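You operate a simulated robot arm through the tools that you are given. There is no shell and no other tool.

You run a simulated robot arm. Do the job below in one go: nothing can be reset, and whatever is moved stays where it is left.

JOB
Put the green spoon and the blue teaspoon in their bays.
Fine: cutlery drawer, shut again.

It is judged by the outcome, as a careful person would: the job done as asked, and still so three seconds after it is handed in. It fails if anything else is knocked over, pushed out of place, dropped, spilled or broken.

ROBOT AND FRAMES
A 7-joint arm with a three-finger gripper, fixed in place. Base frame: the origin is on the floor under the middle of its stand, x ahead of it, y to its left, z up. Units: mm, degrees, N and s.
It reaches about 1342 mm from its shoulder. Its first joint turns from -166.0 to 166.0 degrees. Payload 2.69 kg.
The tool frame sits at the grasp point between the pads (the TCP): z along the fingers, y along the line on which they close. The tips reach 30 mm beyond it. The gripper opens to 128 mm; its body begins 117 mm behind the TCP.
Orientation is that of the tool frame in the base frame, as [roll, pitch, yaw] about the fixed x, y, z axes, in that order (R = Rz(yaw) Ry(pitch) Rx(roll)). With the fingers straight down and closing along the base's y, the tool's x points along the base's -x, its y along +y and its z along -z.

CONTROLS
- The arm moves only by the tool arm_command. Its argument "plan" is a list of rows, each a list of 6 numbers: the shift along the tool's x, y, z in mm, then the turn, a rotation vector about the tool's x, y, z in degrees. In form: [[tx, ty, tz, rx, ry, rz], ...]. A call has 1 to 20 rows; each row is the pose to reach, as a shift and turn from the pose commanded when the call began, along the tool's axes at that moment. "gripper" is the gripper command, from -1 (fully open) to 1 (shut), values between in proportion, set as the call begins (left out, the last holds). Each row takes 0.2 s and may step no farther than 50 mm and 8.6 degrees from the row before; otherwise, or with a gripper value out of range, the whole call is refused. Where a pose cannot be reached the arm comes as near as it can. A force on the tool above 90 N (or 10 N above the force at the start of the call, whichever is more), or a blocked arm, ends the call early, and 0.2 s more pass. Each finger travels about 127 mm/s and halts on what it meets, pressing with about 24 N; the grip force reading is that of the motor and also rises with nothing between the fingers. The clock runs only during rows and for 0.2 s after the last one: add rows that repeat a pose to give the fingers time. The reply holds the time, the measured pose of the TCP, the force on the tool along the base axes, the opening and the grip force, in the units named above and with some noise, with the torque about the TCP (base axes, N m) and any sound that the robot's microphone picked up.
- Cameras (640 x 400 px; columns grow to the right, rows downward): "scene" is fixed at [50, 649.1, 1464]; the picture's right is [-0.86, -0.51, 0.00], its down [-0.25, 0.42, -0.87] and it looks along [0.44, -0.75, -0.49] (base axes); focal length 310 px, centre (320, 200). "wrist" rides on the gripper at [58, 54, -131] in the tool frame; the picture's right is [-0.68, 0.74, 0.00], its down [-0.62, -0.57, -0.55] and it looks along [-0.40, -0.37, 0.84] (tool axes); focal length 234 px, centre (320, 200).
- snapshot(camera): a new picture of that camera. The clock stands still meanwhile.
- lift_body(by): moves the trunk up (or, below 0, down) by that many mm; the arm rides with it, the base frame stays. It gives what a move gives, with no picture.
- probe_pixels(camera, pixels): for up to 12 pixels [column, row] of the newest picture of that camera ("zoom" is the newest enlarged one), the place [x, y, z] in the base frame of the surface seen there, good to about 3 mm. The clock stands still meanwhile.
- inspect(camera, box): a new picture of the part [left, top, right, bottom] of that camera's present view, enlarged. The clock stands still meanwhile.
- sign_off(): hands the job in; it is judged then, once.

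Open the gripper and draw the arm clear of the work before you hand the job in, unless the task says otherwise.

The tools are called as name(argument=value, ...) on one line, values as JSON. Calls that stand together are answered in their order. arm_command: Moves the arm, as the interface text tells. Its arguments: {"type":"object","properties":{"plan":{"type":"array","items":{"type":"array","items":{"type":"number"}}},"gripper":{"type":"number"}},"required":["plan"]} The other tools are called the same way: lift_body (by) moves the trunk up or down; snapshot (camera) takes a picture; probe_pixels (camera, pixels) gives the place of the surface under pixels of a picture; inspect (camera, box) takes an enlarged picture of a part of a camera's view; sign_off () hands the job in.

At the start:

```text
time: 0.0
tool_pos: [640.7, -102.3, 1180.6]
ee_rot: [179.6, 0.4, -179.9]
force: [-0.2, 0.6, 0.0]
wrist_torque: [-0.01, -0.03, 0.01]
grip_width: 127.9
gripper_force: 0.0
trunk travel left (down, up): [-225.0, 125.0]
```

scene: 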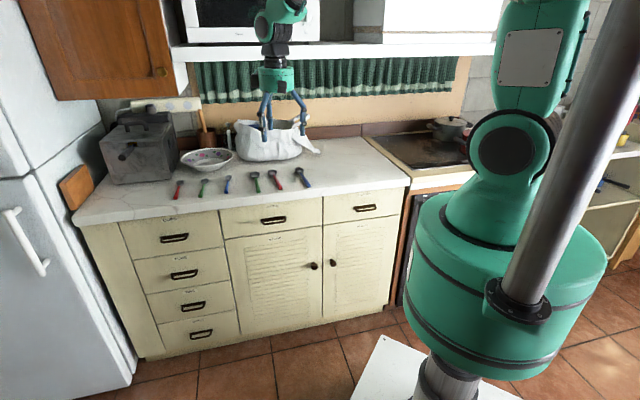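
wrist: 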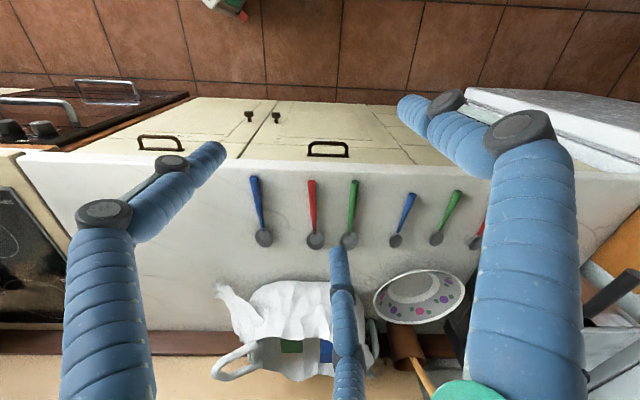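

The scene picture shows six spoons on the counter (cols 175-310, rows 170-195) and several drawers below it. I'll enlarge the counter and the drawer fronts before I plan anything.

inspect(camera="scene", box=[160, 150, 340, 262])

inspect(camera="wrist", box=[220, 130, 500, 305])

inspect(camera="scene", box=[100, 180, 420, 380])

```text
3.56 times, centred on (250, 206) of scene
```

zoom: 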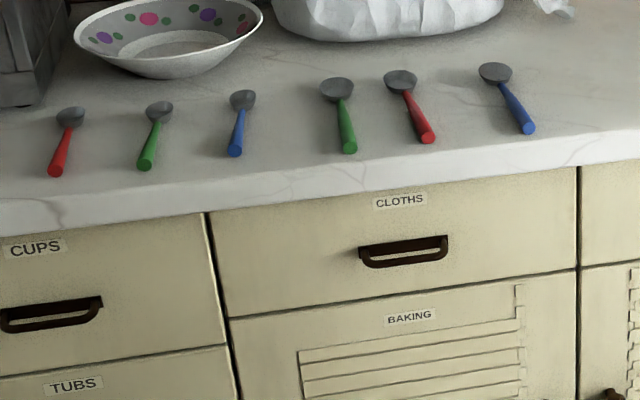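

```text
2.29 times, centred on (360, 218) of wrist
```

zoom: 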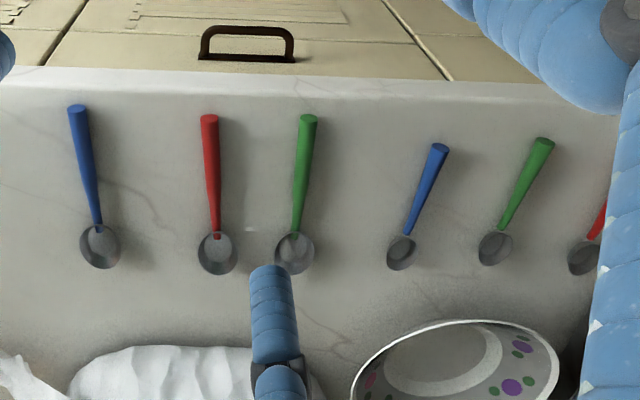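

```text
2.00 times, centred on (260, 280) of scene
```

zoom: 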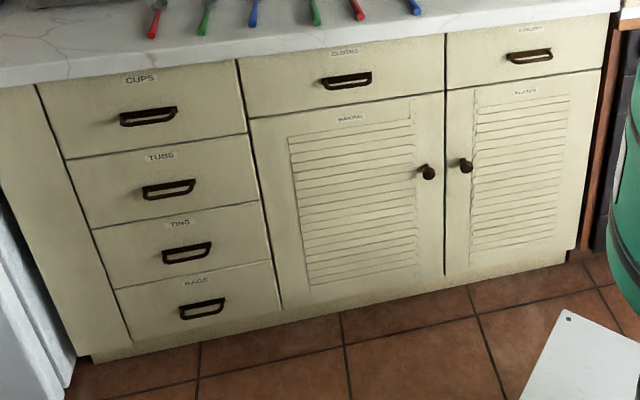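

There are three large spoons (green, red, blue at scene cols 257-302) and three small ones (red, green, blue at cols 178-228). I'll read the label of the top-right drawer near (362,195) and measure the spoons.

inspect(camera="scene", box=[310, 170, 420, 239])

snapshot(camera="wrist")

snapshot(camera="scene")

```text
5.80 times, centred on (365, 204) of scene
```

zoom: 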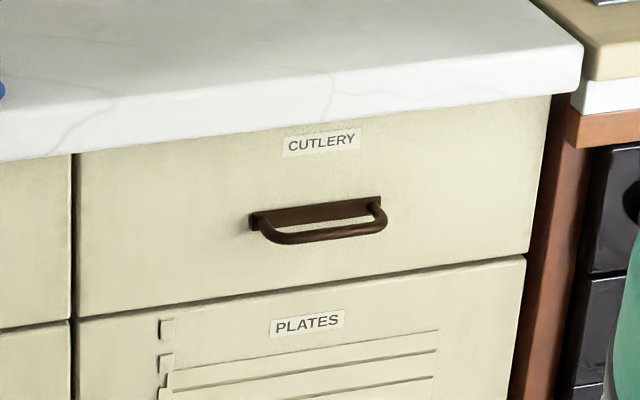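

```text
taken
```

wrist: 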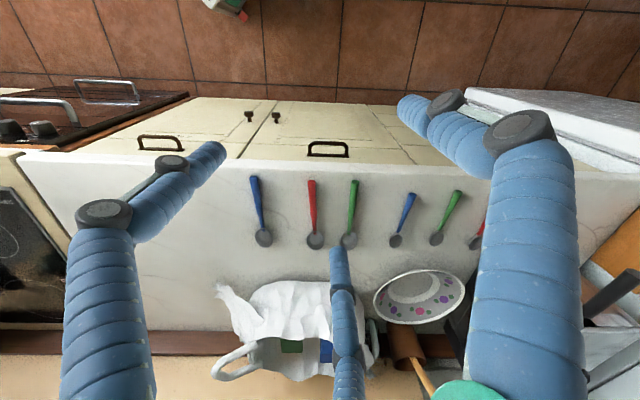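

```text
taken
```

scene: 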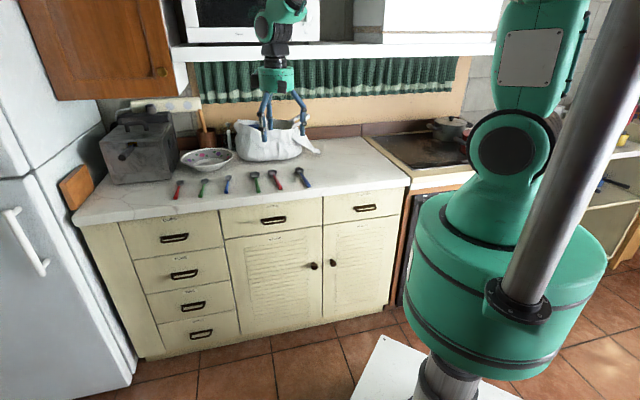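

The top-right drawer reads CUTLERY. I'll probe its handle and front in the zoom, and the spoons and counter in the scene and wrist pictures.

probe_pixels(camera="zoom", pixels=[[290, 238], [370, 226], [320, 235], [265, 218], [378, 206], [320, 215], [85, 250], [90, 305], [520, 240], [300, 270], [320, 115], [300, 60]])

probe_pixels(camera="wrist", pixels=[[354, 183], [352, 210], [349, 240], [412, 197], [404, 218], [395, 240], [312, 184], [316, 240], [255, 181], [264, 238], [459, 194], [437, 237]])

probe_pixels(camera="scene", pixels=[[340, 170], [209, 155], [270, 140], [320, 150], [140, 140], [420, 150], [370, 190], [300, 128], [340, 50], [400, 50], [385, 150], [242, 175]])

```text
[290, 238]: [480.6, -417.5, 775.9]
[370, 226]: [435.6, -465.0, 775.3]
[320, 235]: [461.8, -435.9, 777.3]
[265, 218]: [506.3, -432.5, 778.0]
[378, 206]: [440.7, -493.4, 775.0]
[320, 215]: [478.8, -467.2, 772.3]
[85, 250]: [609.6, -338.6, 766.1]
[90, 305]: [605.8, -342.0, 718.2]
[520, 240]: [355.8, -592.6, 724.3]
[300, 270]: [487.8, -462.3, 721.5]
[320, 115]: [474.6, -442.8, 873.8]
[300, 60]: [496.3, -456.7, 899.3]
```

```text
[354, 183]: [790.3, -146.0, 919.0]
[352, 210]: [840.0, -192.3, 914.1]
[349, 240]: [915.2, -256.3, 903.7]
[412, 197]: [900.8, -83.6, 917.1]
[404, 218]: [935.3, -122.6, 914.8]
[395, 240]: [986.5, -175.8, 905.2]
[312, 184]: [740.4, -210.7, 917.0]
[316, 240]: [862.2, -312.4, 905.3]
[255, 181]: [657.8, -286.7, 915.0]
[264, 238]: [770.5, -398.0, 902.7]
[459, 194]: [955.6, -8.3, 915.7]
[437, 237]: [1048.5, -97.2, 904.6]
```

```text
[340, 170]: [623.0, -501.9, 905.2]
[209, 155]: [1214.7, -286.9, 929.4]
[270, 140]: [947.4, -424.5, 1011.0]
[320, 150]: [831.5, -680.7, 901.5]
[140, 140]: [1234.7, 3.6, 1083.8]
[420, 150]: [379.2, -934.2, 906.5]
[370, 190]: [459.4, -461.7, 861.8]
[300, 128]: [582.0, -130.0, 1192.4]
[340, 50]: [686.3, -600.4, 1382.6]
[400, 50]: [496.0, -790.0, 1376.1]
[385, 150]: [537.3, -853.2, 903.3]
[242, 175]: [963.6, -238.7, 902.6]
```

The cabinet front runs along (0.71, 0.71), so the drawer opens toward the robot base along (-0.71, 0.71). The handle bar is about 35 mm off the front at z≈776. I'll probe the robot's own body to see how much room there is when the drawer comes out.

probe_pixels(camera="scene", pixels=[[505, 150], [470, 200], [420, 250], [500, 260], [590, 250], [540, 60], [490, 350], [440, 380], [600, 100], [380, 370], [480, 235], [530, 180]])

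probe_pixels(camera="scene", pixels=[[275, 80], [280, 30], [275, 60], [268, 115], [265, 135], [300, 105], [305, 125], [285, 10], [440, 230], [560, 110], [400, 270], [520, 380]])

inspect(camera="scene", box=[220, 0, 340, 75])

inspect(camera="scene", box=[220, 80, 340, 155])

```text
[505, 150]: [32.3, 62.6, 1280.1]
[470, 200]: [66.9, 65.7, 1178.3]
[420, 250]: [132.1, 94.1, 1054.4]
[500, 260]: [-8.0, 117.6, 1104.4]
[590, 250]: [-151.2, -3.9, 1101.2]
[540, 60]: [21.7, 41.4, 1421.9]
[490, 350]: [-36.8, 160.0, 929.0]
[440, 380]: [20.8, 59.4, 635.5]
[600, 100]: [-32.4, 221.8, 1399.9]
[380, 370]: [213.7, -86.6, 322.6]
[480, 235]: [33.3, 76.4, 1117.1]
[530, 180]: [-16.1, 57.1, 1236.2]
```

```text
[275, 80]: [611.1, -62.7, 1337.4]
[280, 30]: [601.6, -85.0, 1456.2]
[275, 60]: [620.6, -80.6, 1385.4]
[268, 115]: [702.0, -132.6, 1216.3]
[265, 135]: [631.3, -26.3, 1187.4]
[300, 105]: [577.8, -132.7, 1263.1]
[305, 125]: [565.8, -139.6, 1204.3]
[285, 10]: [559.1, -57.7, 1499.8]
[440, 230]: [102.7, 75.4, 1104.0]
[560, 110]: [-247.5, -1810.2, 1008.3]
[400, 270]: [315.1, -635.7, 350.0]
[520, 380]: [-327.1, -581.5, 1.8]
```

```text
5.33 times, centred on (280, 38) of scene
```

zoom: 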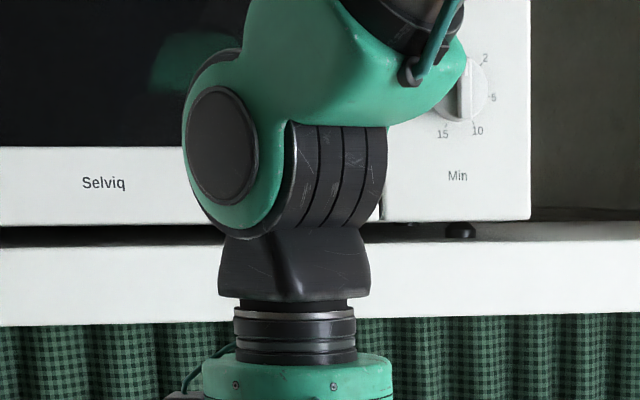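

```text
5.33 times, centred on (280, 118) of scene
```

zoom: 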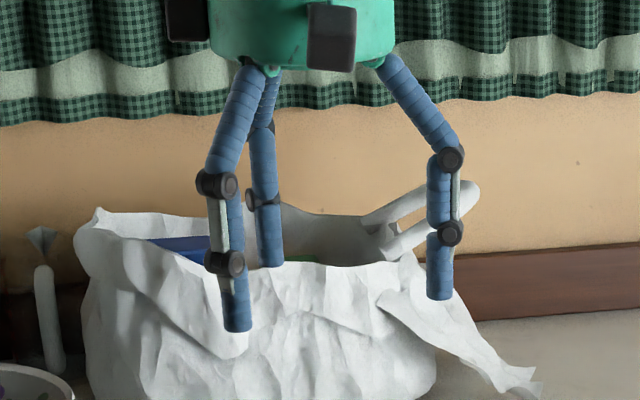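

The shoulder is a fat green drum about 160 mm in radius, reaching up to z≈1100 near the origin, so raising the trunk gives more room as the drawer comes out. I'll raise it by 120 mm with the arm where it is.

lift_body(by=120)

snapshot(camera="scene")

```text
time: 1.7
tool_pos: [658.9, -94.6, 1219.6]
ee_rot: [179.7, -0.7, -179.5]
force: [6.4, 4.2, 1.1]
wrist_torque: [-0.54, 0.75, 0.09]
grip_width: 127.8
gripper_force: 0.1
trunk travel left (down, up): [-277.0, 73.0]
stopped: the arm was blocked; the commanded pose is now the measured one
```

```text
taken
```

scene: 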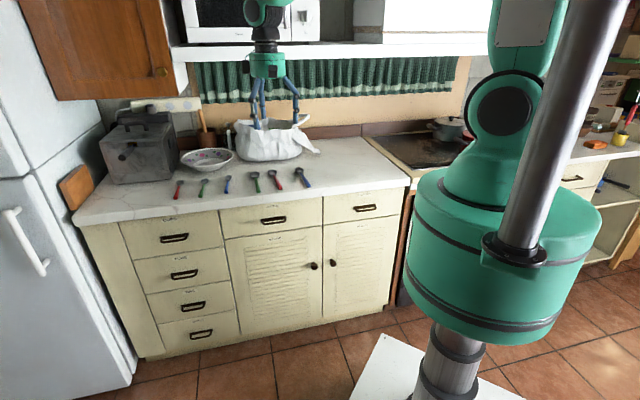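

The lift stopped after about 52 mm because something blocked the arm, most likely the elbow, which is out of view overhead. The pictured objects look unmoved, so I'll lower by 25 mm to release the contact and check the readings.

lift_body(by=-25)

snapshot(camera="wrist")

inspect(camera="scene", box=[420, 0, 640, 137])

```text
time: 2.4
tool_pos: [643.4, -73.3, 1208.8]
ee_rot: [-179.2, 0.2, -179.8]
force: [0.8, 0.8, 0.9]
wrist_torque: [0.08, -0.01, -0.02]
grip_width: 128.1
gripper_force: 0.0
trunk travel left (down, up): [-252.0, 98.0]
```

```text
taken
```

wrist: 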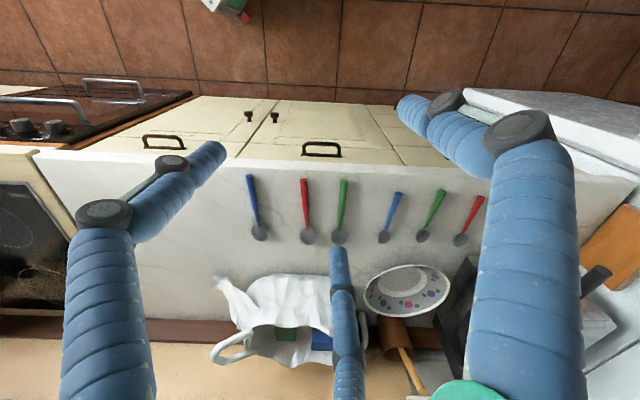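

```text
2.91 times, centred on (530, 68) of scene
```

zoom: 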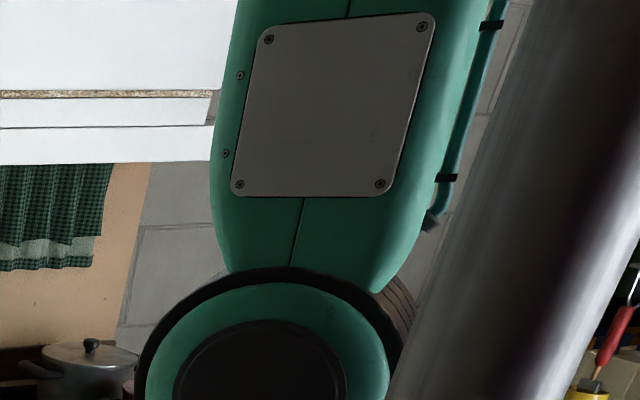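

The contact is released (forces under 1 N) and all objects are still in place. The elbow will drop once the arm reaches lower, so I'll bring the tool down in front of the cutlery drawer, turn it so it closes along the drawer's pull direction, and set the opening to about 70 mm.

arm_command(plan=[[20.7, -25.8, 25.7, 0, 0, -3.75], [41.5, -51.7, 51.5, 0, 0, -7.5], [62.2, -77.5, 77.2, 0, 0, -11.25], [82.9, -103.3, 102.9, 0, 0, -15], [103.7, -129.1, 128.7, 0, 0, -18.75], [124.4, -155, 154.4, 0, 0, -22.5], [145.1, -180.8, 180.1, 0, 0, -26.25], [165.9, -206.6, 205.9, 0, 0, -30], [186.6, -232.4, 231.6, 0, 0, -33.75], [207.3, -258.3, 257.3, 0, 0, -37.5], [228.1, -284.1, 283.1, 0, 0, -41.25], [248.8, -309.9, 308.8, 0, 0, -45], [248.8, -309.9, 308.8, 0, 0, -45]], gripper=-0.1)

snapshot(camera="scene")

snapshot(camera="wrist")

```text
time: 5.2
tool_pos: [397.0, -388.5, 900.7]
ee_rot: [-179.2, -0.4, -134.7]
force: [0.1, -0.2, 0.4]
wrist_torque: [-0.01, -0.01, 0.02]
grip_width: 70.2
gripper_force: 0.2
trunk travel left (down, up): [-252.0, 98.0]
```

```text
taken
```

scene: 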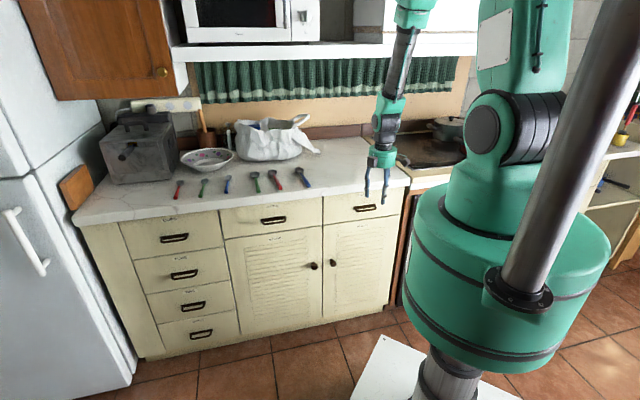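

```text
taken
```

wrist: 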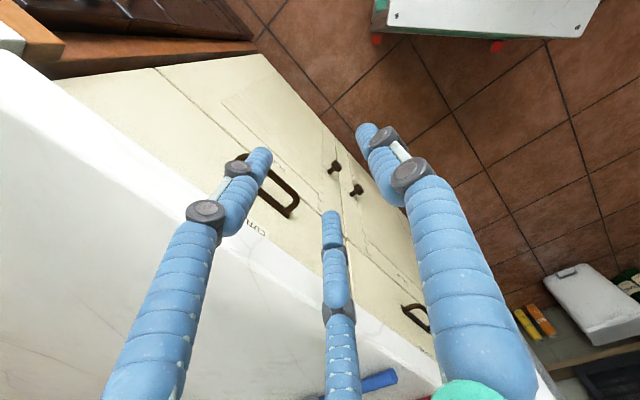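

The tool is at (397, -388, 901) in front of the drawer with no forces. I'll tilt it 60° so the fingers point at the drawer 30° below horizontal, while going down to about z=800.

arm_command(plan=[[0, -2, 12.5, 7.5, 0, 0], [0, -4, 25, 15, 0, 0], [0, -6, 37.5, 22.5, 0, 0], [0, -8, 50, 30, 0, 0], [0, -10, 62.5, 37.5, 0, 0], [0, -12, 75, 45, 0, 0], [0, -14, 87.5, 52.5, 0, 0], [0, -15, 100, 60, 0, 0], [0, -15, 100, 60, 0, 0]])

snapshot(camera="wrist")

snapshot(camera="scene")

```text
time: 7.2
tool_pos: [407.4, -400.5, 803.0]
ee_rot: [-119.1, -0.6, -134.7]
force: [-0.1, 0.5, 1.2]
wrist_torque: [-0.01, -0.02, 0.02]
grip_width: 70.3
gripper_force: 0.0
trunk travel left (down, up): [-252.0, 98.0]
```

```text
taken
```

wrist: 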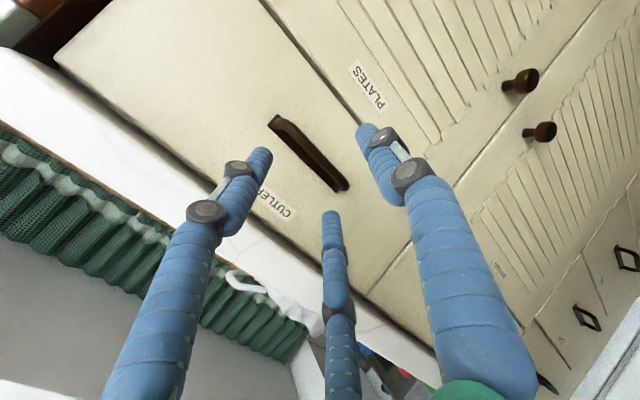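

```text
taken
```

scene: 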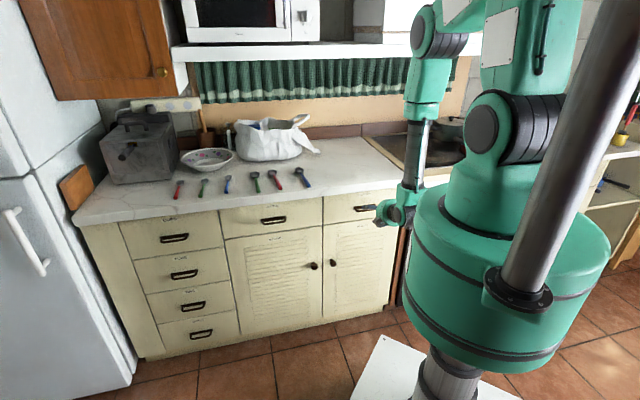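

The arm is folded with the elbow low (now visible near scene (440,40)) and the handle lies between the fingers at wrist (310,155). I'll raise the trunk 90 mm so the drum clears the hand when pulling.

lift_body(by=90)

snapshot(camera="scene")

snapshot(camera="wrist")

```text
time: 8.7
tool_pos: [415.0, -407.8, 817.4]
ee_rot: [-120.1, -0.4, -134.4]
force: [0.4, -0.8, 0.4]
wrist_torque: [0.02, 0.01, -0.02]
grip_width: 70.4
gripper_force: 0.1
trunk travel left (down, up): [-276.0, 74.0]
stopped: the arm was blocked; the commanded pose is now the measured one
```

```text
taken
```

scene: 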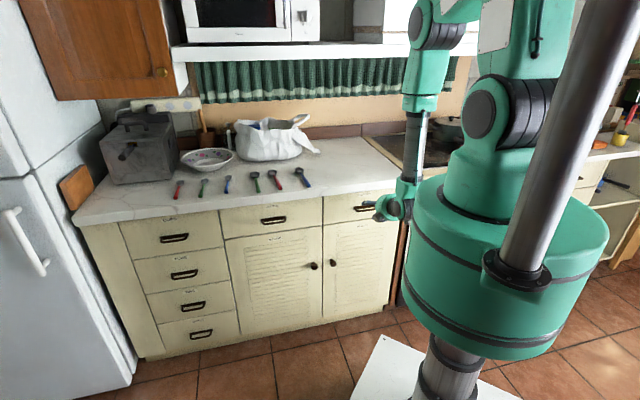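

```text
taken
```

wrist: 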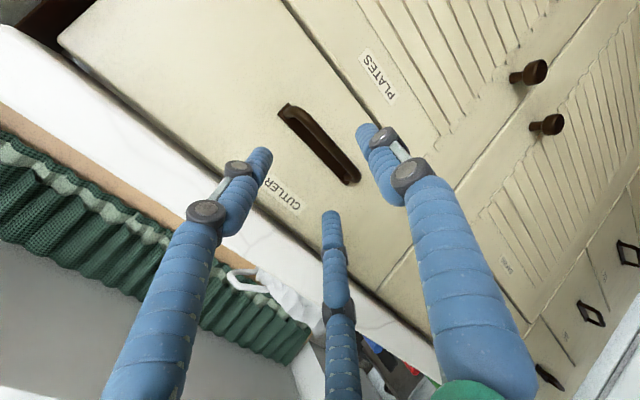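

The trunk stopped at the same height as before (+51 mm) although the arm was folded, so the limit comes from something that rides with the trunk. I'll look closer at the upper part of the arm before deciding.

inspect(camera="scene", box=[360, 0, 640, 175])

probe_pixels(camera="scene", pixels=[[437, 35], [415, 90], [415, 145], [395, 205], [460, 10], [495, 30], [480, 110], [530, 110], [550, 40], [620, 10], [600, 60], [415, 250]])

```text
2.29 times, centred on (500, 88) of scene
```

zoom: 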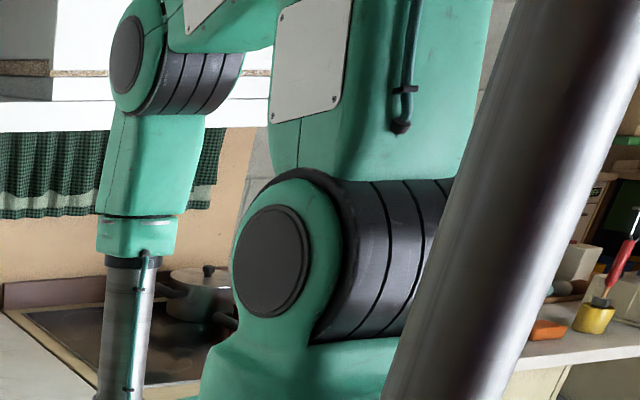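

```text
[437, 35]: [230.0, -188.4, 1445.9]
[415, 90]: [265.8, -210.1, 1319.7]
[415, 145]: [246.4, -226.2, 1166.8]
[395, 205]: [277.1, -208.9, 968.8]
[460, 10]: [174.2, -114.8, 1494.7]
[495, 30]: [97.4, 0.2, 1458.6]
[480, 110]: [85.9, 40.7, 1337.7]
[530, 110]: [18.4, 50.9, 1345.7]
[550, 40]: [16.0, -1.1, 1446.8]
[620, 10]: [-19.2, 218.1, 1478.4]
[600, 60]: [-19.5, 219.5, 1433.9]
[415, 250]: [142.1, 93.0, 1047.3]
```

The lift is limited to about +51 mm, which still helps a bit. I'll back off by 8 mm so nothing presses overhead, then measure the handle from close up.

lift_body(by=-8)

snapshot(camera="wrist")

inspect(camera="wrist", box=[220, 60, 460, 210])

```text
time: 9.2
tool_pos: [410.5, -402.3, 815.1]
ee_rot: [-119.7, -0.4, -134.5]
force: [-0.2, -1.3, -0.6]
wrist_torque: [0.03, -0.03, -0.02]
grip_width: 70.1
gripper_force: 0.1
trunk travel left (down, up): [-268.0, 82.0]
```

```text
taken
```

wrist: 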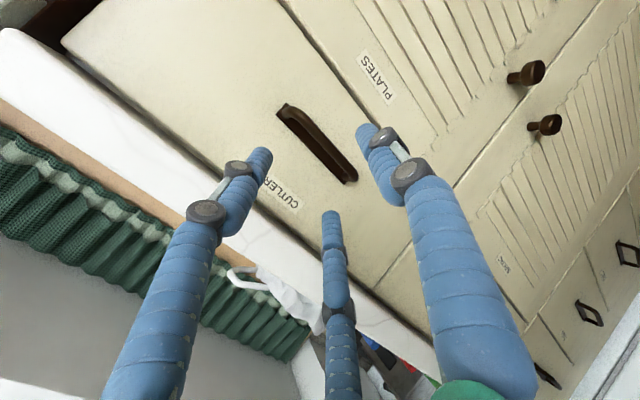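

```text
2.67 times, centred on (340, 135) of wrist
```

zoom: 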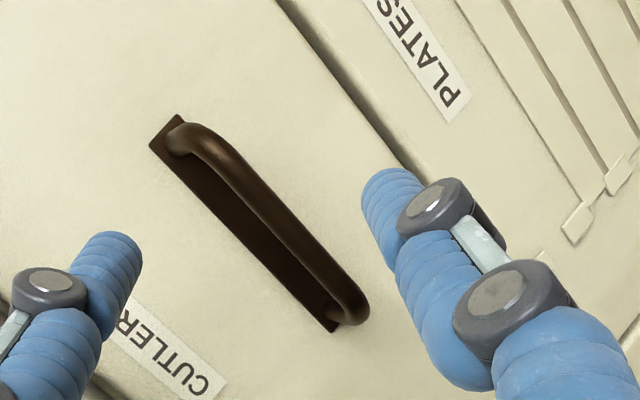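

The zoom shows the handle clearly: a round bar from about (185,130) to (350,315) with its backplate behind. I'll probe the bar, backplate and drawer face.

probe_pixels(camera="zoom", pixels=[[230, 165], [255, 200], [285, 235], [315, 270], [250, 240], [280, 275], [170, 145], [333, 325], [350, 310], [190, 132], [350, 200], [150, 300]])

probe_pixels(camera="wrist", pixels=[[262, 155], [240, 165], [331, 217], [365, 132], [390, 140], [335, 250], [205, 210], [405, 175]])

```text
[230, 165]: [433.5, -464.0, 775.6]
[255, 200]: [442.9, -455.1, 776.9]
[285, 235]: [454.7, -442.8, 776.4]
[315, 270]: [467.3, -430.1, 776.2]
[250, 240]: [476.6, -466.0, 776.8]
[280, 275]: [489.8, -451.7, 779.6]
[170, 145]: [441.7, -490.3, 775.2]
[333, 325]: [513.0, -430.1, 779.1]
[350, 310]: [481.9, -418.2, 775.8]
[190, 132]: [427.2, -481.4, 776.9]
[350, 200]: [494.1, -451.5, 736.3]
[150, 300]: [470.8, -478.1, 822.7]
```

```text
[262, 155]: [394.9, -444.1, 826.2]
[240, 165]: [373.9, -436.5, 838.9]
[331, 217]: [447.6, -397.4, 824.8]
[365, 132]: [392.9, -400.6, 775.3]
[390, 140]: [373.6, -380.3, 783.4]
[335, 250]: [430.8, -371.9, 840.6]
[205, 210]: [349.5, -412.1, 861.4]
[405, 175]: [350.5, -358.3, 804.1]
```

The bar surface is at n≈-635, z≈776 with about 21 mm behind it, centred near u≈8, and the three fingers sit 120° apart around the axis. I'll advance about 45 mm along the fingers toward the bar and check again.

arm_command(plan=[[-2, 5, 15, 0, 0, 0], [-2, 5, 30, 0, 0, 0], [-2, 5, 45, 0, 0, 0], [-2, 5, 45, 0, 0, 0]])

snapshot(camera="wrist")

inspect(camera="wrist", box=[220, 60, 460, 210])

inspect(camera="scene", box=[330, 175, 430, 238])

```text
time: 10.2
tool_pos: [438.0, -427.8, 788.5]
ee_rot: [-119.5, -0.5, -134.5]
force: [-0.5, 0.3, -0.5]
wrist_torque: [-0.03, -0.01, -0.03]
grip_width: 70.3
gripper_force: 0.1
trunk travel left (down, up): [-268.0, 82.0]
```

```text
taken
```

wrist: 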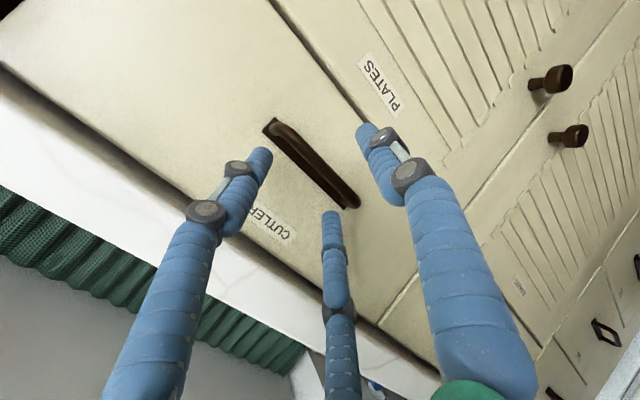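

```text
2.67 times, centred on (340, 135) of wrist
```

zoom: 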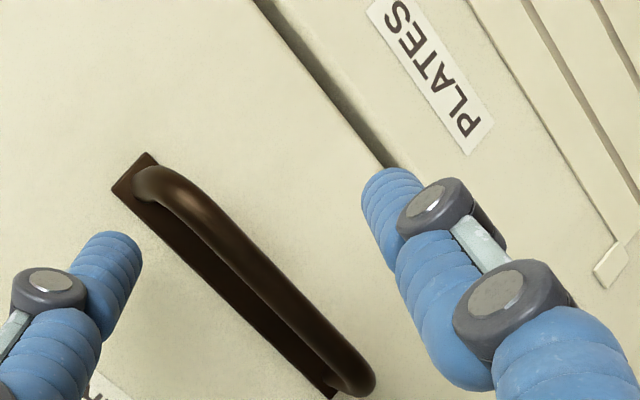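

```text
6.35 times, centred on (380, 206) of scene
```

zoom: 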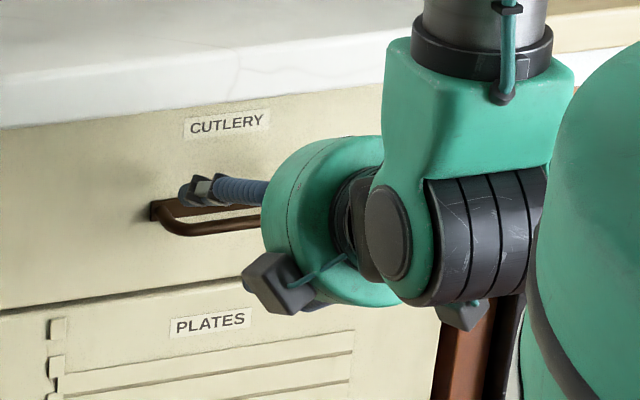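

The axis lines up with the bar, which lies about 31 mm beyond the TCP. I'll advance 17 mm so the tips pass over and under it, then close.

arm_command(plan=[[0, 0, 9, 0, 0, 0], [0, 0, 17, 0, 0, 0], [0, 0, 17, 0, 0, 0]])

arm_command(plan=[[0, 0, 0, 0, 0, 0], [0, 0, 0, 0, 0, 0], [0, 0, 0, 0, 0, 0], [0, 0, 0, 0, 0, 0]], gripper=1)

inspect(camera="wrist", box=[220, 60, 460, 210])

```text
time: 11.0
tool_pos: [448.5, -437.8, 780.6]
ee_rot: [-119.6, -0.5, -134.5]
force: [0.7, 0.4, -0.1]
wrist_torque: [-0.01, -0.02, 0.02]
grip_width: 70.3
gripper_force: 0.1
trunk travel left (down, up): [-268.0, 82.0]
```

```text
time: 12.0
tool_pos: [449.8, -438.3, 782.8]
ee_rot: [-119.4, -0.6, -134.6]
force: [12.9, 11.4, 26.6]
wrist_torque: [0.33, -0.75, 0.12]
grip_width: 16.4
gripper_force: 42.3
trunk travel left (down, up): [-268.0, 82.0]
```

```text
2.67 times, centred on (340, 135) of wrist
```

zoom: 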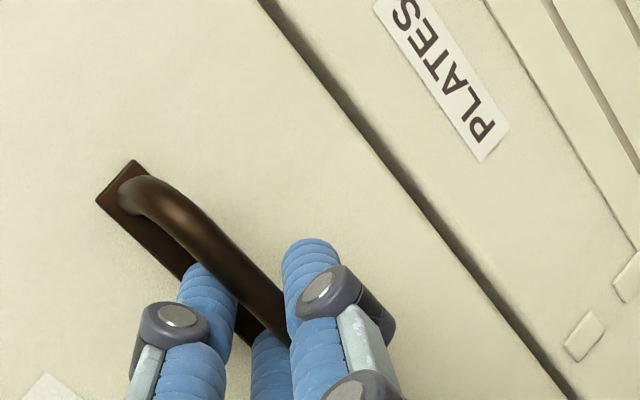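

The fingers hold the bar (opening 16 mm) and the bar pushes up on the tool with about 27 N. I'll ease up 3 mm while pulling the drawer out 40 mm as a test.

arm_command(plan=[[0, -2.6, -1.5, 0, 0, 0], [0, 2.4, -10.2, 0, 0, 0], [0, 7.4, -18.8, 0, 0, 0], [0, 12.4, -27.5, 0, 0, 0], [0, 17.4, -36.1, 0, 0, 0], [0, 17.4, -36.1, 0, 0, 0]])

snapshot(camera="scene")

inspect(camera="wrist", box=[160, 60, 480, 260])

```text
time: 13.4
tool_pos: [420.0, -407.0, 782.6]
ee_rot: [-119.6, -0.6, -134.6]
force: [11.5, 8.2, -17.6]
wrist_torque: [0.47, -0.25, 0.06]
grip_width: 16.3
gripper_force: 42.5
trunk travel left (down, up): [-268.0, 82.0]
```

```text
taken
```

scene: 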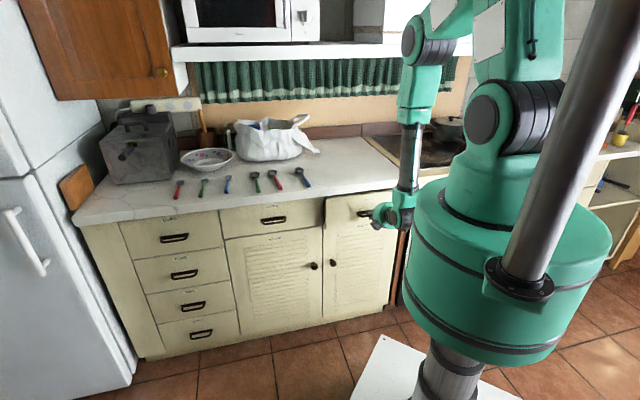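

```text
2.00 times, centred on (320, 160) of wrist
```

zoom: 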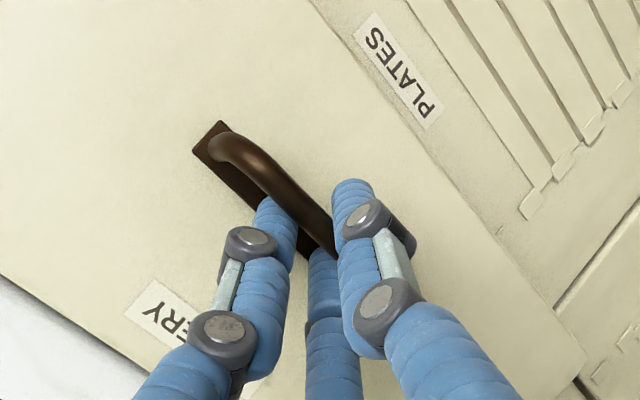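

The drawer slid out about 43 mm and the grip is holding. I'll relieve the small sideways and vertical forces and pull another 65 mm.

arm_command(plan=[[-2, 1.3, 0.8, 0, 0, 0], [-2, 6.3, -8, 0, 0, 0], [-2, 11.3, -16.7, 0, 0, 0], [-2, 16.3, -25.4, 0, 0, 0], [-2, 21.3, -34.1, 0, 0, 0], [-2, 26.3, -42.8, 0, 0, 0], [-2, 33.4, -55.7, 0, 0, 0], [-2, 33.4, -55.7, 0, 0, 0]])

snapshot(camera="scene")

snapshot(camera="wrist")

```text
time: 15.2
tool_pos: [372.6, -361.2, 782.9]
ee_rot: [-119.5, -0.4, -134.6]
force: [-11.5, -11.9, -16.6]
wrist_torque: [0.22, 0.0, -0.55]
grip_width: 16.6
gripper_force: 42.0
trunk travel left (down, up): [-268.0, 82.0]
```

```text
taken
```

scene: 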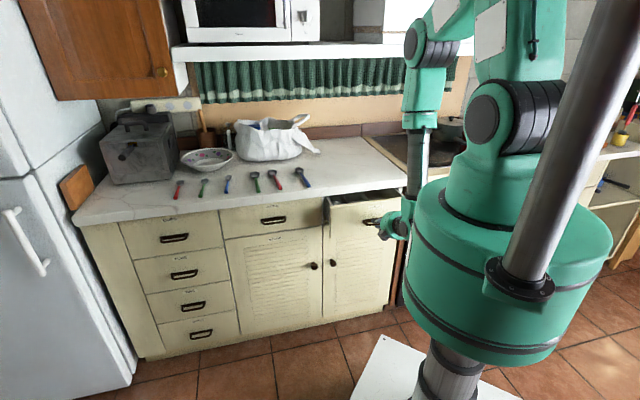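

```text
taken
```

wrist: 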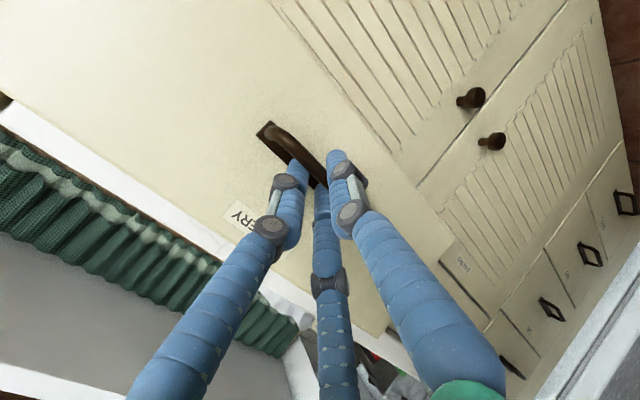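

The drawer is about 109 mm open. I'll zoom in on the gap at scene (360,195) to see what is inside.

inspect(camera="scene", box=[310, 170, 420, 239])

```text
5.80 times, centred on (365, 204) of scene
```

zoom: 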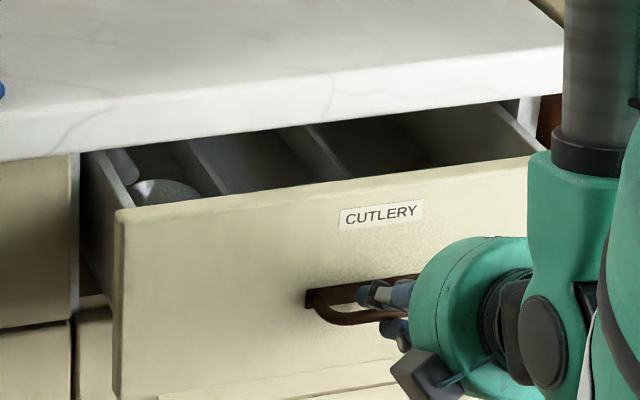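

The drawer has bays running front to back, and a spoon bowl shows in the leftmost bay at zoom (165,190). I'll probe the panel top, the dividers and the interior.

probe_pixels(camera="zoom", pixels=[[130, 215], [250, 190], [400, 170], [520, 155], [120, 170], [205, 165], [300, 140], [325, 150], [165, 190], [510, 120], [250, 170], [400, 160]])

inspect(camera="scene", box=[320, 180, 410, 236])

```text
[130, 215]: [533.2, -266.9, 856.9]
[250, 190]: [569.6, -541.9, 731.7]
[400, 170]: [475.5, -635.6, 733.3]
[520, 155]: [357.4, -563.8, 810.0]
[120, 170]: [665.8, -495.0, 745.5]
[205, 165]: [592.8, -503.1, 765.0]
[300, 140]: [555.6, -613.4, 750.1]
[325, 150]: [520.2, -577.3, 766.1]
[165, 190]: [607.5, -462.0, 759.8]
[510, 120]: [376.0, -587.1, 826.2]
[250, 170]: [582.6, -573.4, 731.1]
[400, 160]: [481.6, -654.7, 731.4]
```

```text
7.11 times, centred on (365, 208) of scene
```

zoom: 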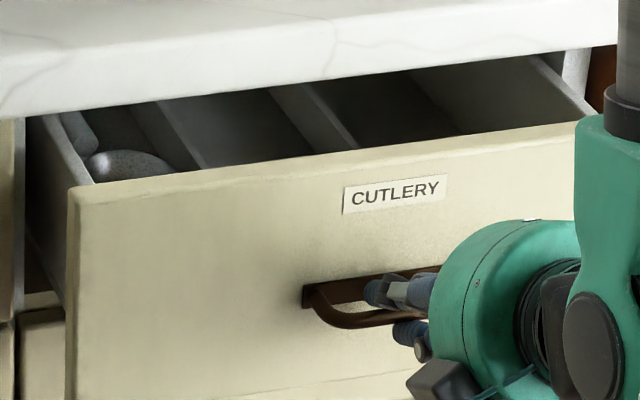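

Bay floor is at z≈731, the dividers (u≈63 and u≈-41) top out around z≈770, and the panel top is at z≈860. I'll let go of the bar, retreat 24 mm along the fingers, and re-hook from above to open further.

arm_command(plan=[[1, 0, 0, 0, 0, 0], [1, 0, 0, 0, 0, 0], [1, 0, 0, 0, 0, 0], [1, 0, -8, 0, 0, 0], [1, 0, -16, 0, 0, 0], [1, 0, -24, 0, 0, 0], [1, 0, -24, 0, 0, 0]], gripper=-0.1)

inspect(camera="wrist", box=[160, 60, 480, 260])

inspect(camera="scene", box=[330, 160, 490, 260])

```text
time: 16.8
tool_pos: [357.9, -348.1, 794.9]
ee_rot: [-119.4, -0.5, -134.5]
force: [-0.3, 0.2, 1.4]
wrist_torque: [0.01, -0.01, 0.0]
grip_width: 70.4
gripper_force: 0.0
trunk travel left (down, up): [-268.0, 82.0]
```

```text
2.00 times, centred on (320, 160) of wrist
```

zoom: 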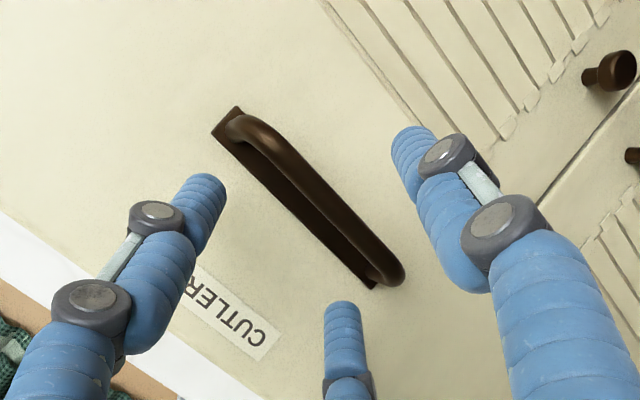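

```text
4.00 times, centred on (410, 210) of scene
```

zoom: 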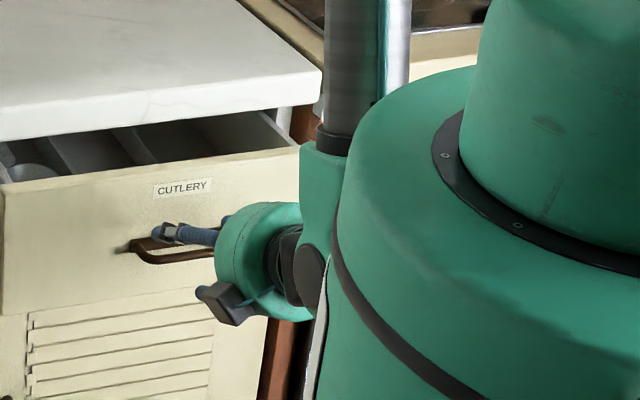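

The hand is free of the handle with no force. I'll swing the hand upright while rising to about z=925 in front of the panel.

arm_command(plan=[[0, -13.8, -8.7, -7.56, 0, 0], [0, -27.5, -17.3, -15.1, 0, 0], [0, -41.3, -26, -22.7, 0, 0], [0, -55, -34.7, -30.2, 0, 0], [0, -68.8, -43.3, -37.8, 0, 0], [0, -82.5, -52, -45.4, 0, 0], [0, -96.3, -60.6, -52.9, 0, 0], [0, -110, -69.3, -60.5, 0, 0], [0, -110, -69.3, -60.5, 0, 0]])

snapshot(camera="wrist")

snapshot(camera="scene")

```text
time: 19.0
tool_pos: [375.5, -362.5, 956.4]
ee_rot: [-173.5, -0.7, -134.4]
force: [0.9, 0.3, -1.1]
wrist_torque: [-0.06, -0.02, -0.03]
grip_width: 70.4
gripper_force: 0.0
out of reach, approached as far as the arm can: row 8, 9
trunk travel left (down, up): [-268.0, 82.0]
stopped in row 9: the arm was blocked; the commanded pose is now the measured one
```

```text
taken
```

wrist: 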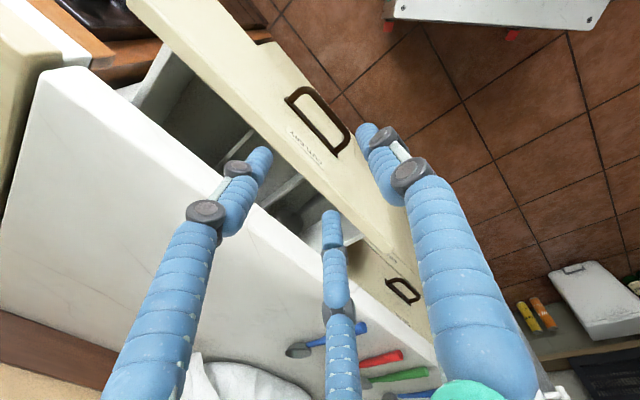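

```text
taken
```

scene: 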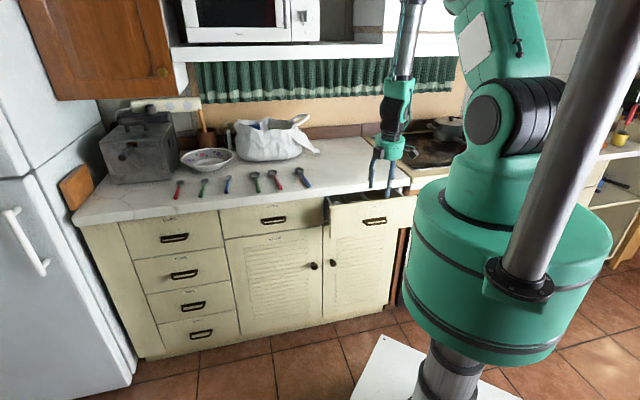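

The target upright pose close to the base is out of the arm's reach, and it stopped 6° short at n≈-522, z=956 without touching anything. I'll move outward over the drawer gap (n≈-612), upright, with the fingers closed into a fist.

arm_command(plan=[[1, -29, 10, -2, 0, 0], [1, -58, 20, -4.5, 0, 0], [1, -87, 31, -6.5, 0, 0], [1, -87, 31, -6.5, 0, 0], [1, -87, 31, -6.5, 0, 0]], gripper=1)

snapshot(camera="wrist")

inspect(camera="scene", box=[320, 100, 480, 200])

```text
time: 19.5
tool_pos: [408.4, -376.0, 949.9]
ee_rot: [-174.6, 2.1, -136.9]
force: [0.9, -1.0, 0.9]
wrist_torque: [0.11, 0.05, -0.05]
grip_width: 2.1
gripper_force: 23.9
out of reach, approached as far as the arm can: row 1
trunk travel left (down, up): [-268.0, 82.0]
stopped in row 2: the arm was blocked; the commanded pose is now the measured one
```

```text
taken
```

wrist: 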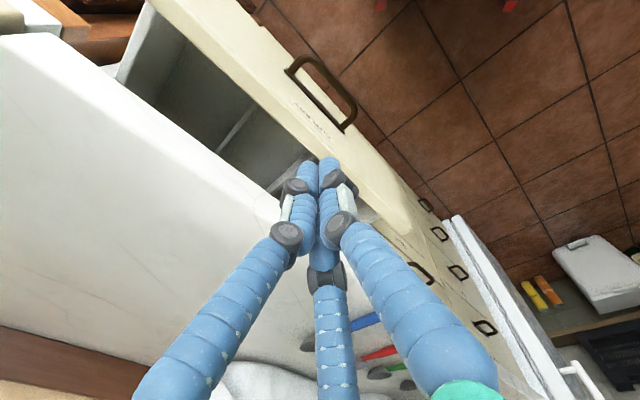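

```text
4.00 times, centred on (400, 150) of scene
```

zoom: 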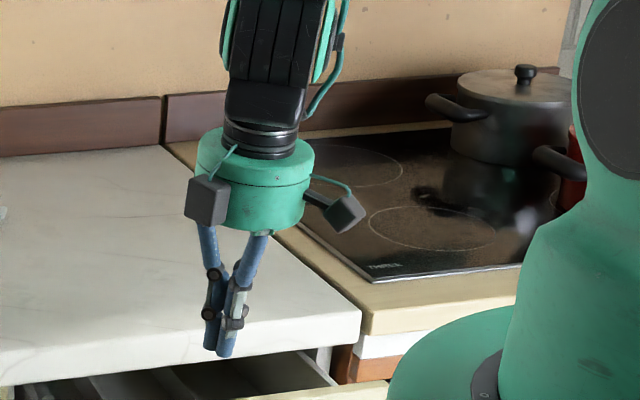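

The arm was blocked again while its elbow was high and nothing touches the hand, so an overhead obstacle limits the elbow. I'll lower the trunk 40 mm (the tips stay above the panel top at z≈860) to free it.

lift_body(by=-40)

inspect(camera="wrist", box=[80, 0, 480, 250])

```text
time: 20.4
tool_pos: [403.9, -370.8, 910.9]
ee_rot: [-174.5, 2.2, -136.9]
force: [-1.1, 0.0, 0.6]
wrist_torque: [-0.04, 0.0, 0.0]
grip_width: 2.2
gripper_force: 23.6
trunk travel left (down, up): [-228.0, 122.0]
```

```text
1.60 times, centred on (280, 125) of wrist
```

zoom: 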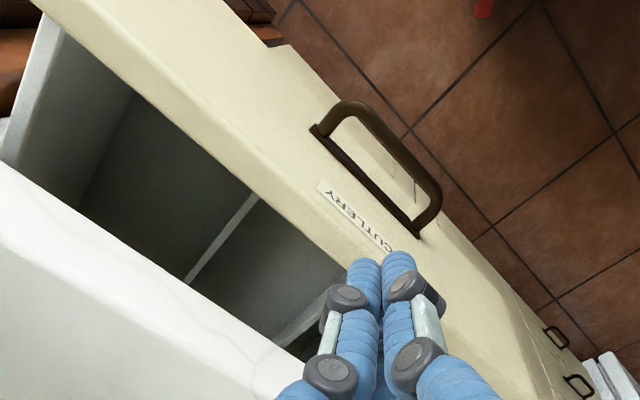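

The trunk is at +3 mm and the forces are clean. I'll straighten the hand and move it over the gap behind the panel (n≈-612, u≈8, z≈920).

arm_command(plan=[[4.3, -21.8, -1.4, -1.8, 0.7, -0.6], [8.6, -43.7, -2.9, -3.7, 1.3, -1.3], [12.9, -65.5, -4.3, -5.5, 2, -1.9], [12.9, -65.5, -4.3, -5.5, 2, -1.9]])

snapshot(camera="wrist")

snapshot(camera="scene")

```text
time: 21.4
tool_pos: [438.7, -427.9, 920.5]
ee_rot: [180.0, 0.0, -135.1]
force: [0.5, 0.3, 0.3]
wrist_torque: [-0.01, -0.01, 0.0]
grip_width: 2.0
gripper_force: 24.1
trunk travel left (down, up): [-228.0, 122.0]
```

```text
taken
```

wrist: 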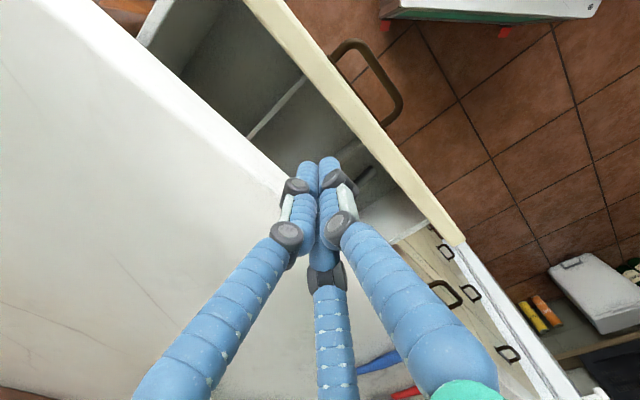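

```text
taken
```

scene: 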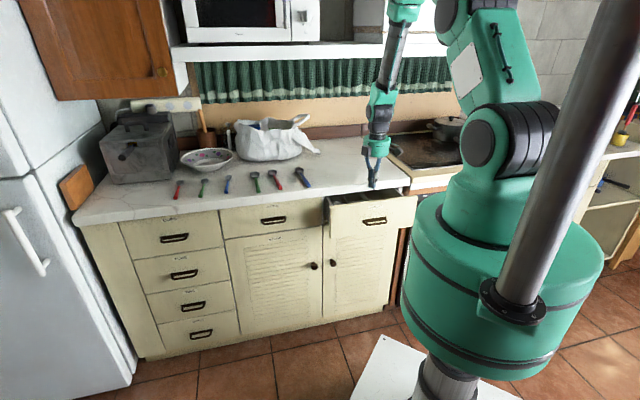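

Upright over the gap with no forces. I'll probe the panel's top edge, counter edge and interior in the wrist picture before lowering.

probe_pixels(camera="wrist", pixels=[[330, 85], [322, 95], [345, 85], [400, 180], [393, 175], [230, 130], [260, 175], [300, 85], [275, 110], [250, 130], [360, 170], [180, 60]])

inspect(camera="wrist", box=[120, 0, 440, 200])

```text
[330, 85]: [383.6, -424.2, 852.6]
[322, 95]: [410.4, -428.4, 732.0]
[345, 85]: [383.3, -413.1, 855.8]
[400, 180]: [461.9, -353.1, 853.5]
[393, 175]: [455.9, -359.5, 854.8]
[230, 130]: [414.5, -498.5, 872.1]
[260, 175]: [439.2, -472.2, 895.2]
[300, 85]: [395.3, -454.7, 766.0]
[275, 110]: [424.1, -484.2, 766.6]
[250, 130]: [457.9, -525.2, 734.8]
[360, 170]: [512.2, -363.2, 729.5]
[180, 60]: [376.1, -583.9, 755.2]
```

```text
2.00 times, centred on (280, 100) of wrist
```

zoom: 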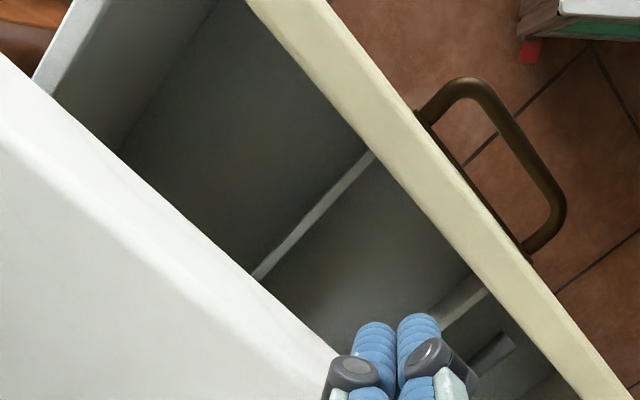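

The panel spans n≈-561 to -578 with its top at z≈855, and the dividers top out at 766. I'll lower the fist 74 mm behind the panel (tips at about z=816), then check the force.

arm_command(plan=[[0, 6, 25, 0, 0, 0], [0, 6, 50, 0, 0, 0], [0, 6, 74, 0, 0, 0], [0, 6, 74, 0, 0, 0]])

inspect(camera="wrist", box=[120, 0, 440, 200])

```text
time: 22.4
tool_pos: [434.1, -424.6, 847.8]
ee_rot: [-179.9, 0.0, -135.1]
force: [0.3, -0.6, 0.2]
wrist_torque: [-0.01, 0.01, 0.0]
grip_width: 2.4
gripper_force: 24.4
trunk travel left (down, up): [-228.0, 122.0]
```

```text
2.00 times, centred on (280, 100) of wrist
```

zoom: 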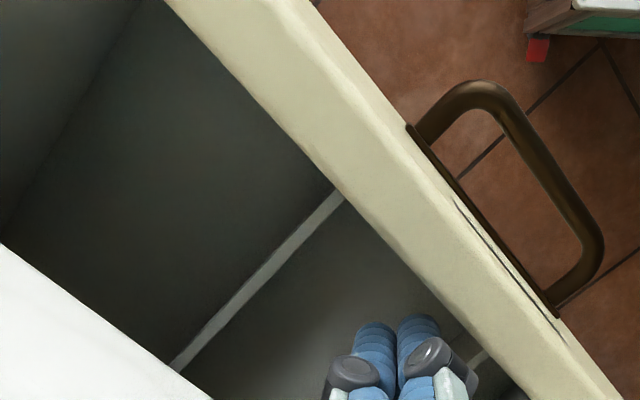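

The fist hangs behind the panel without contact. I'll pull toward the robot by 90 mm in small steps; contact should come after about 13 mm.

arm_command(plan=[[0, 8, 0, 0, 0, 0], [0, 16, 0, 0, 0, 0], [0, 24, 0, 0, 0, 0], [0, 34, 0, 0, 0, 0], [0, 44, 0, 0, 0, 0], [0, 54, 0, 0, 0, 0], [0, 64, 0, 0, 0, 0], [0, 74, 0, 0, 0, 0], [0, 82, 0, 0, 0, 0], [0, 90, 0, 0, 0, 0], [0, 90, 0, 0, 0, 0]])

snapshot(camera="wrist")

snapshot(camera="scene")

```text
time: 24.8
tool_pos: [370.8, -360.6, 846.8]
ee_rot: [-179.8, 0.0, -135.1]
force: [-0.4, 0.6, 0.2]
wrist_torque: [-0.01, -0.01, 0.02]
grip_width: 2.1
gripper_force: 23.6
trunk travel left (down, up): [-228.0, 122.0]
```

```text
taken
```

wrist: 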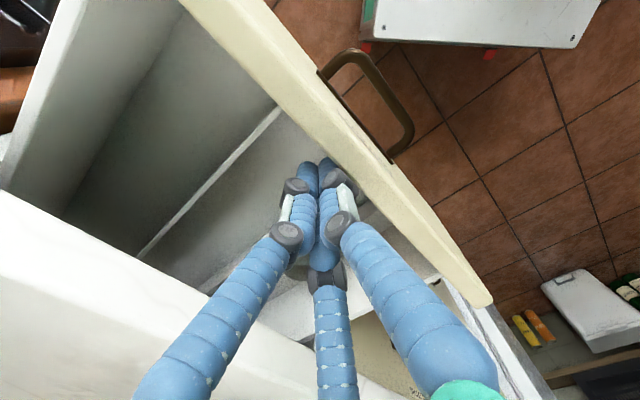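

```text
taken
```

scene: 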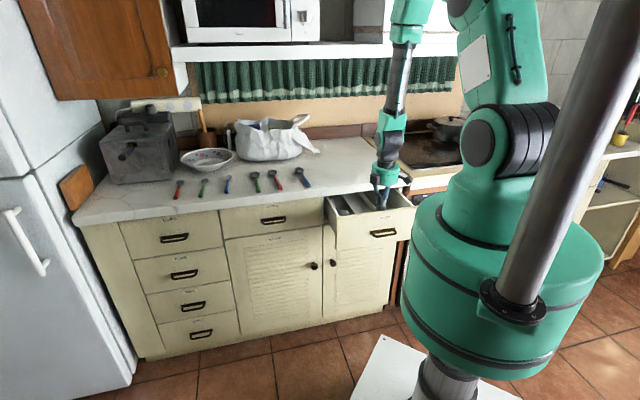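

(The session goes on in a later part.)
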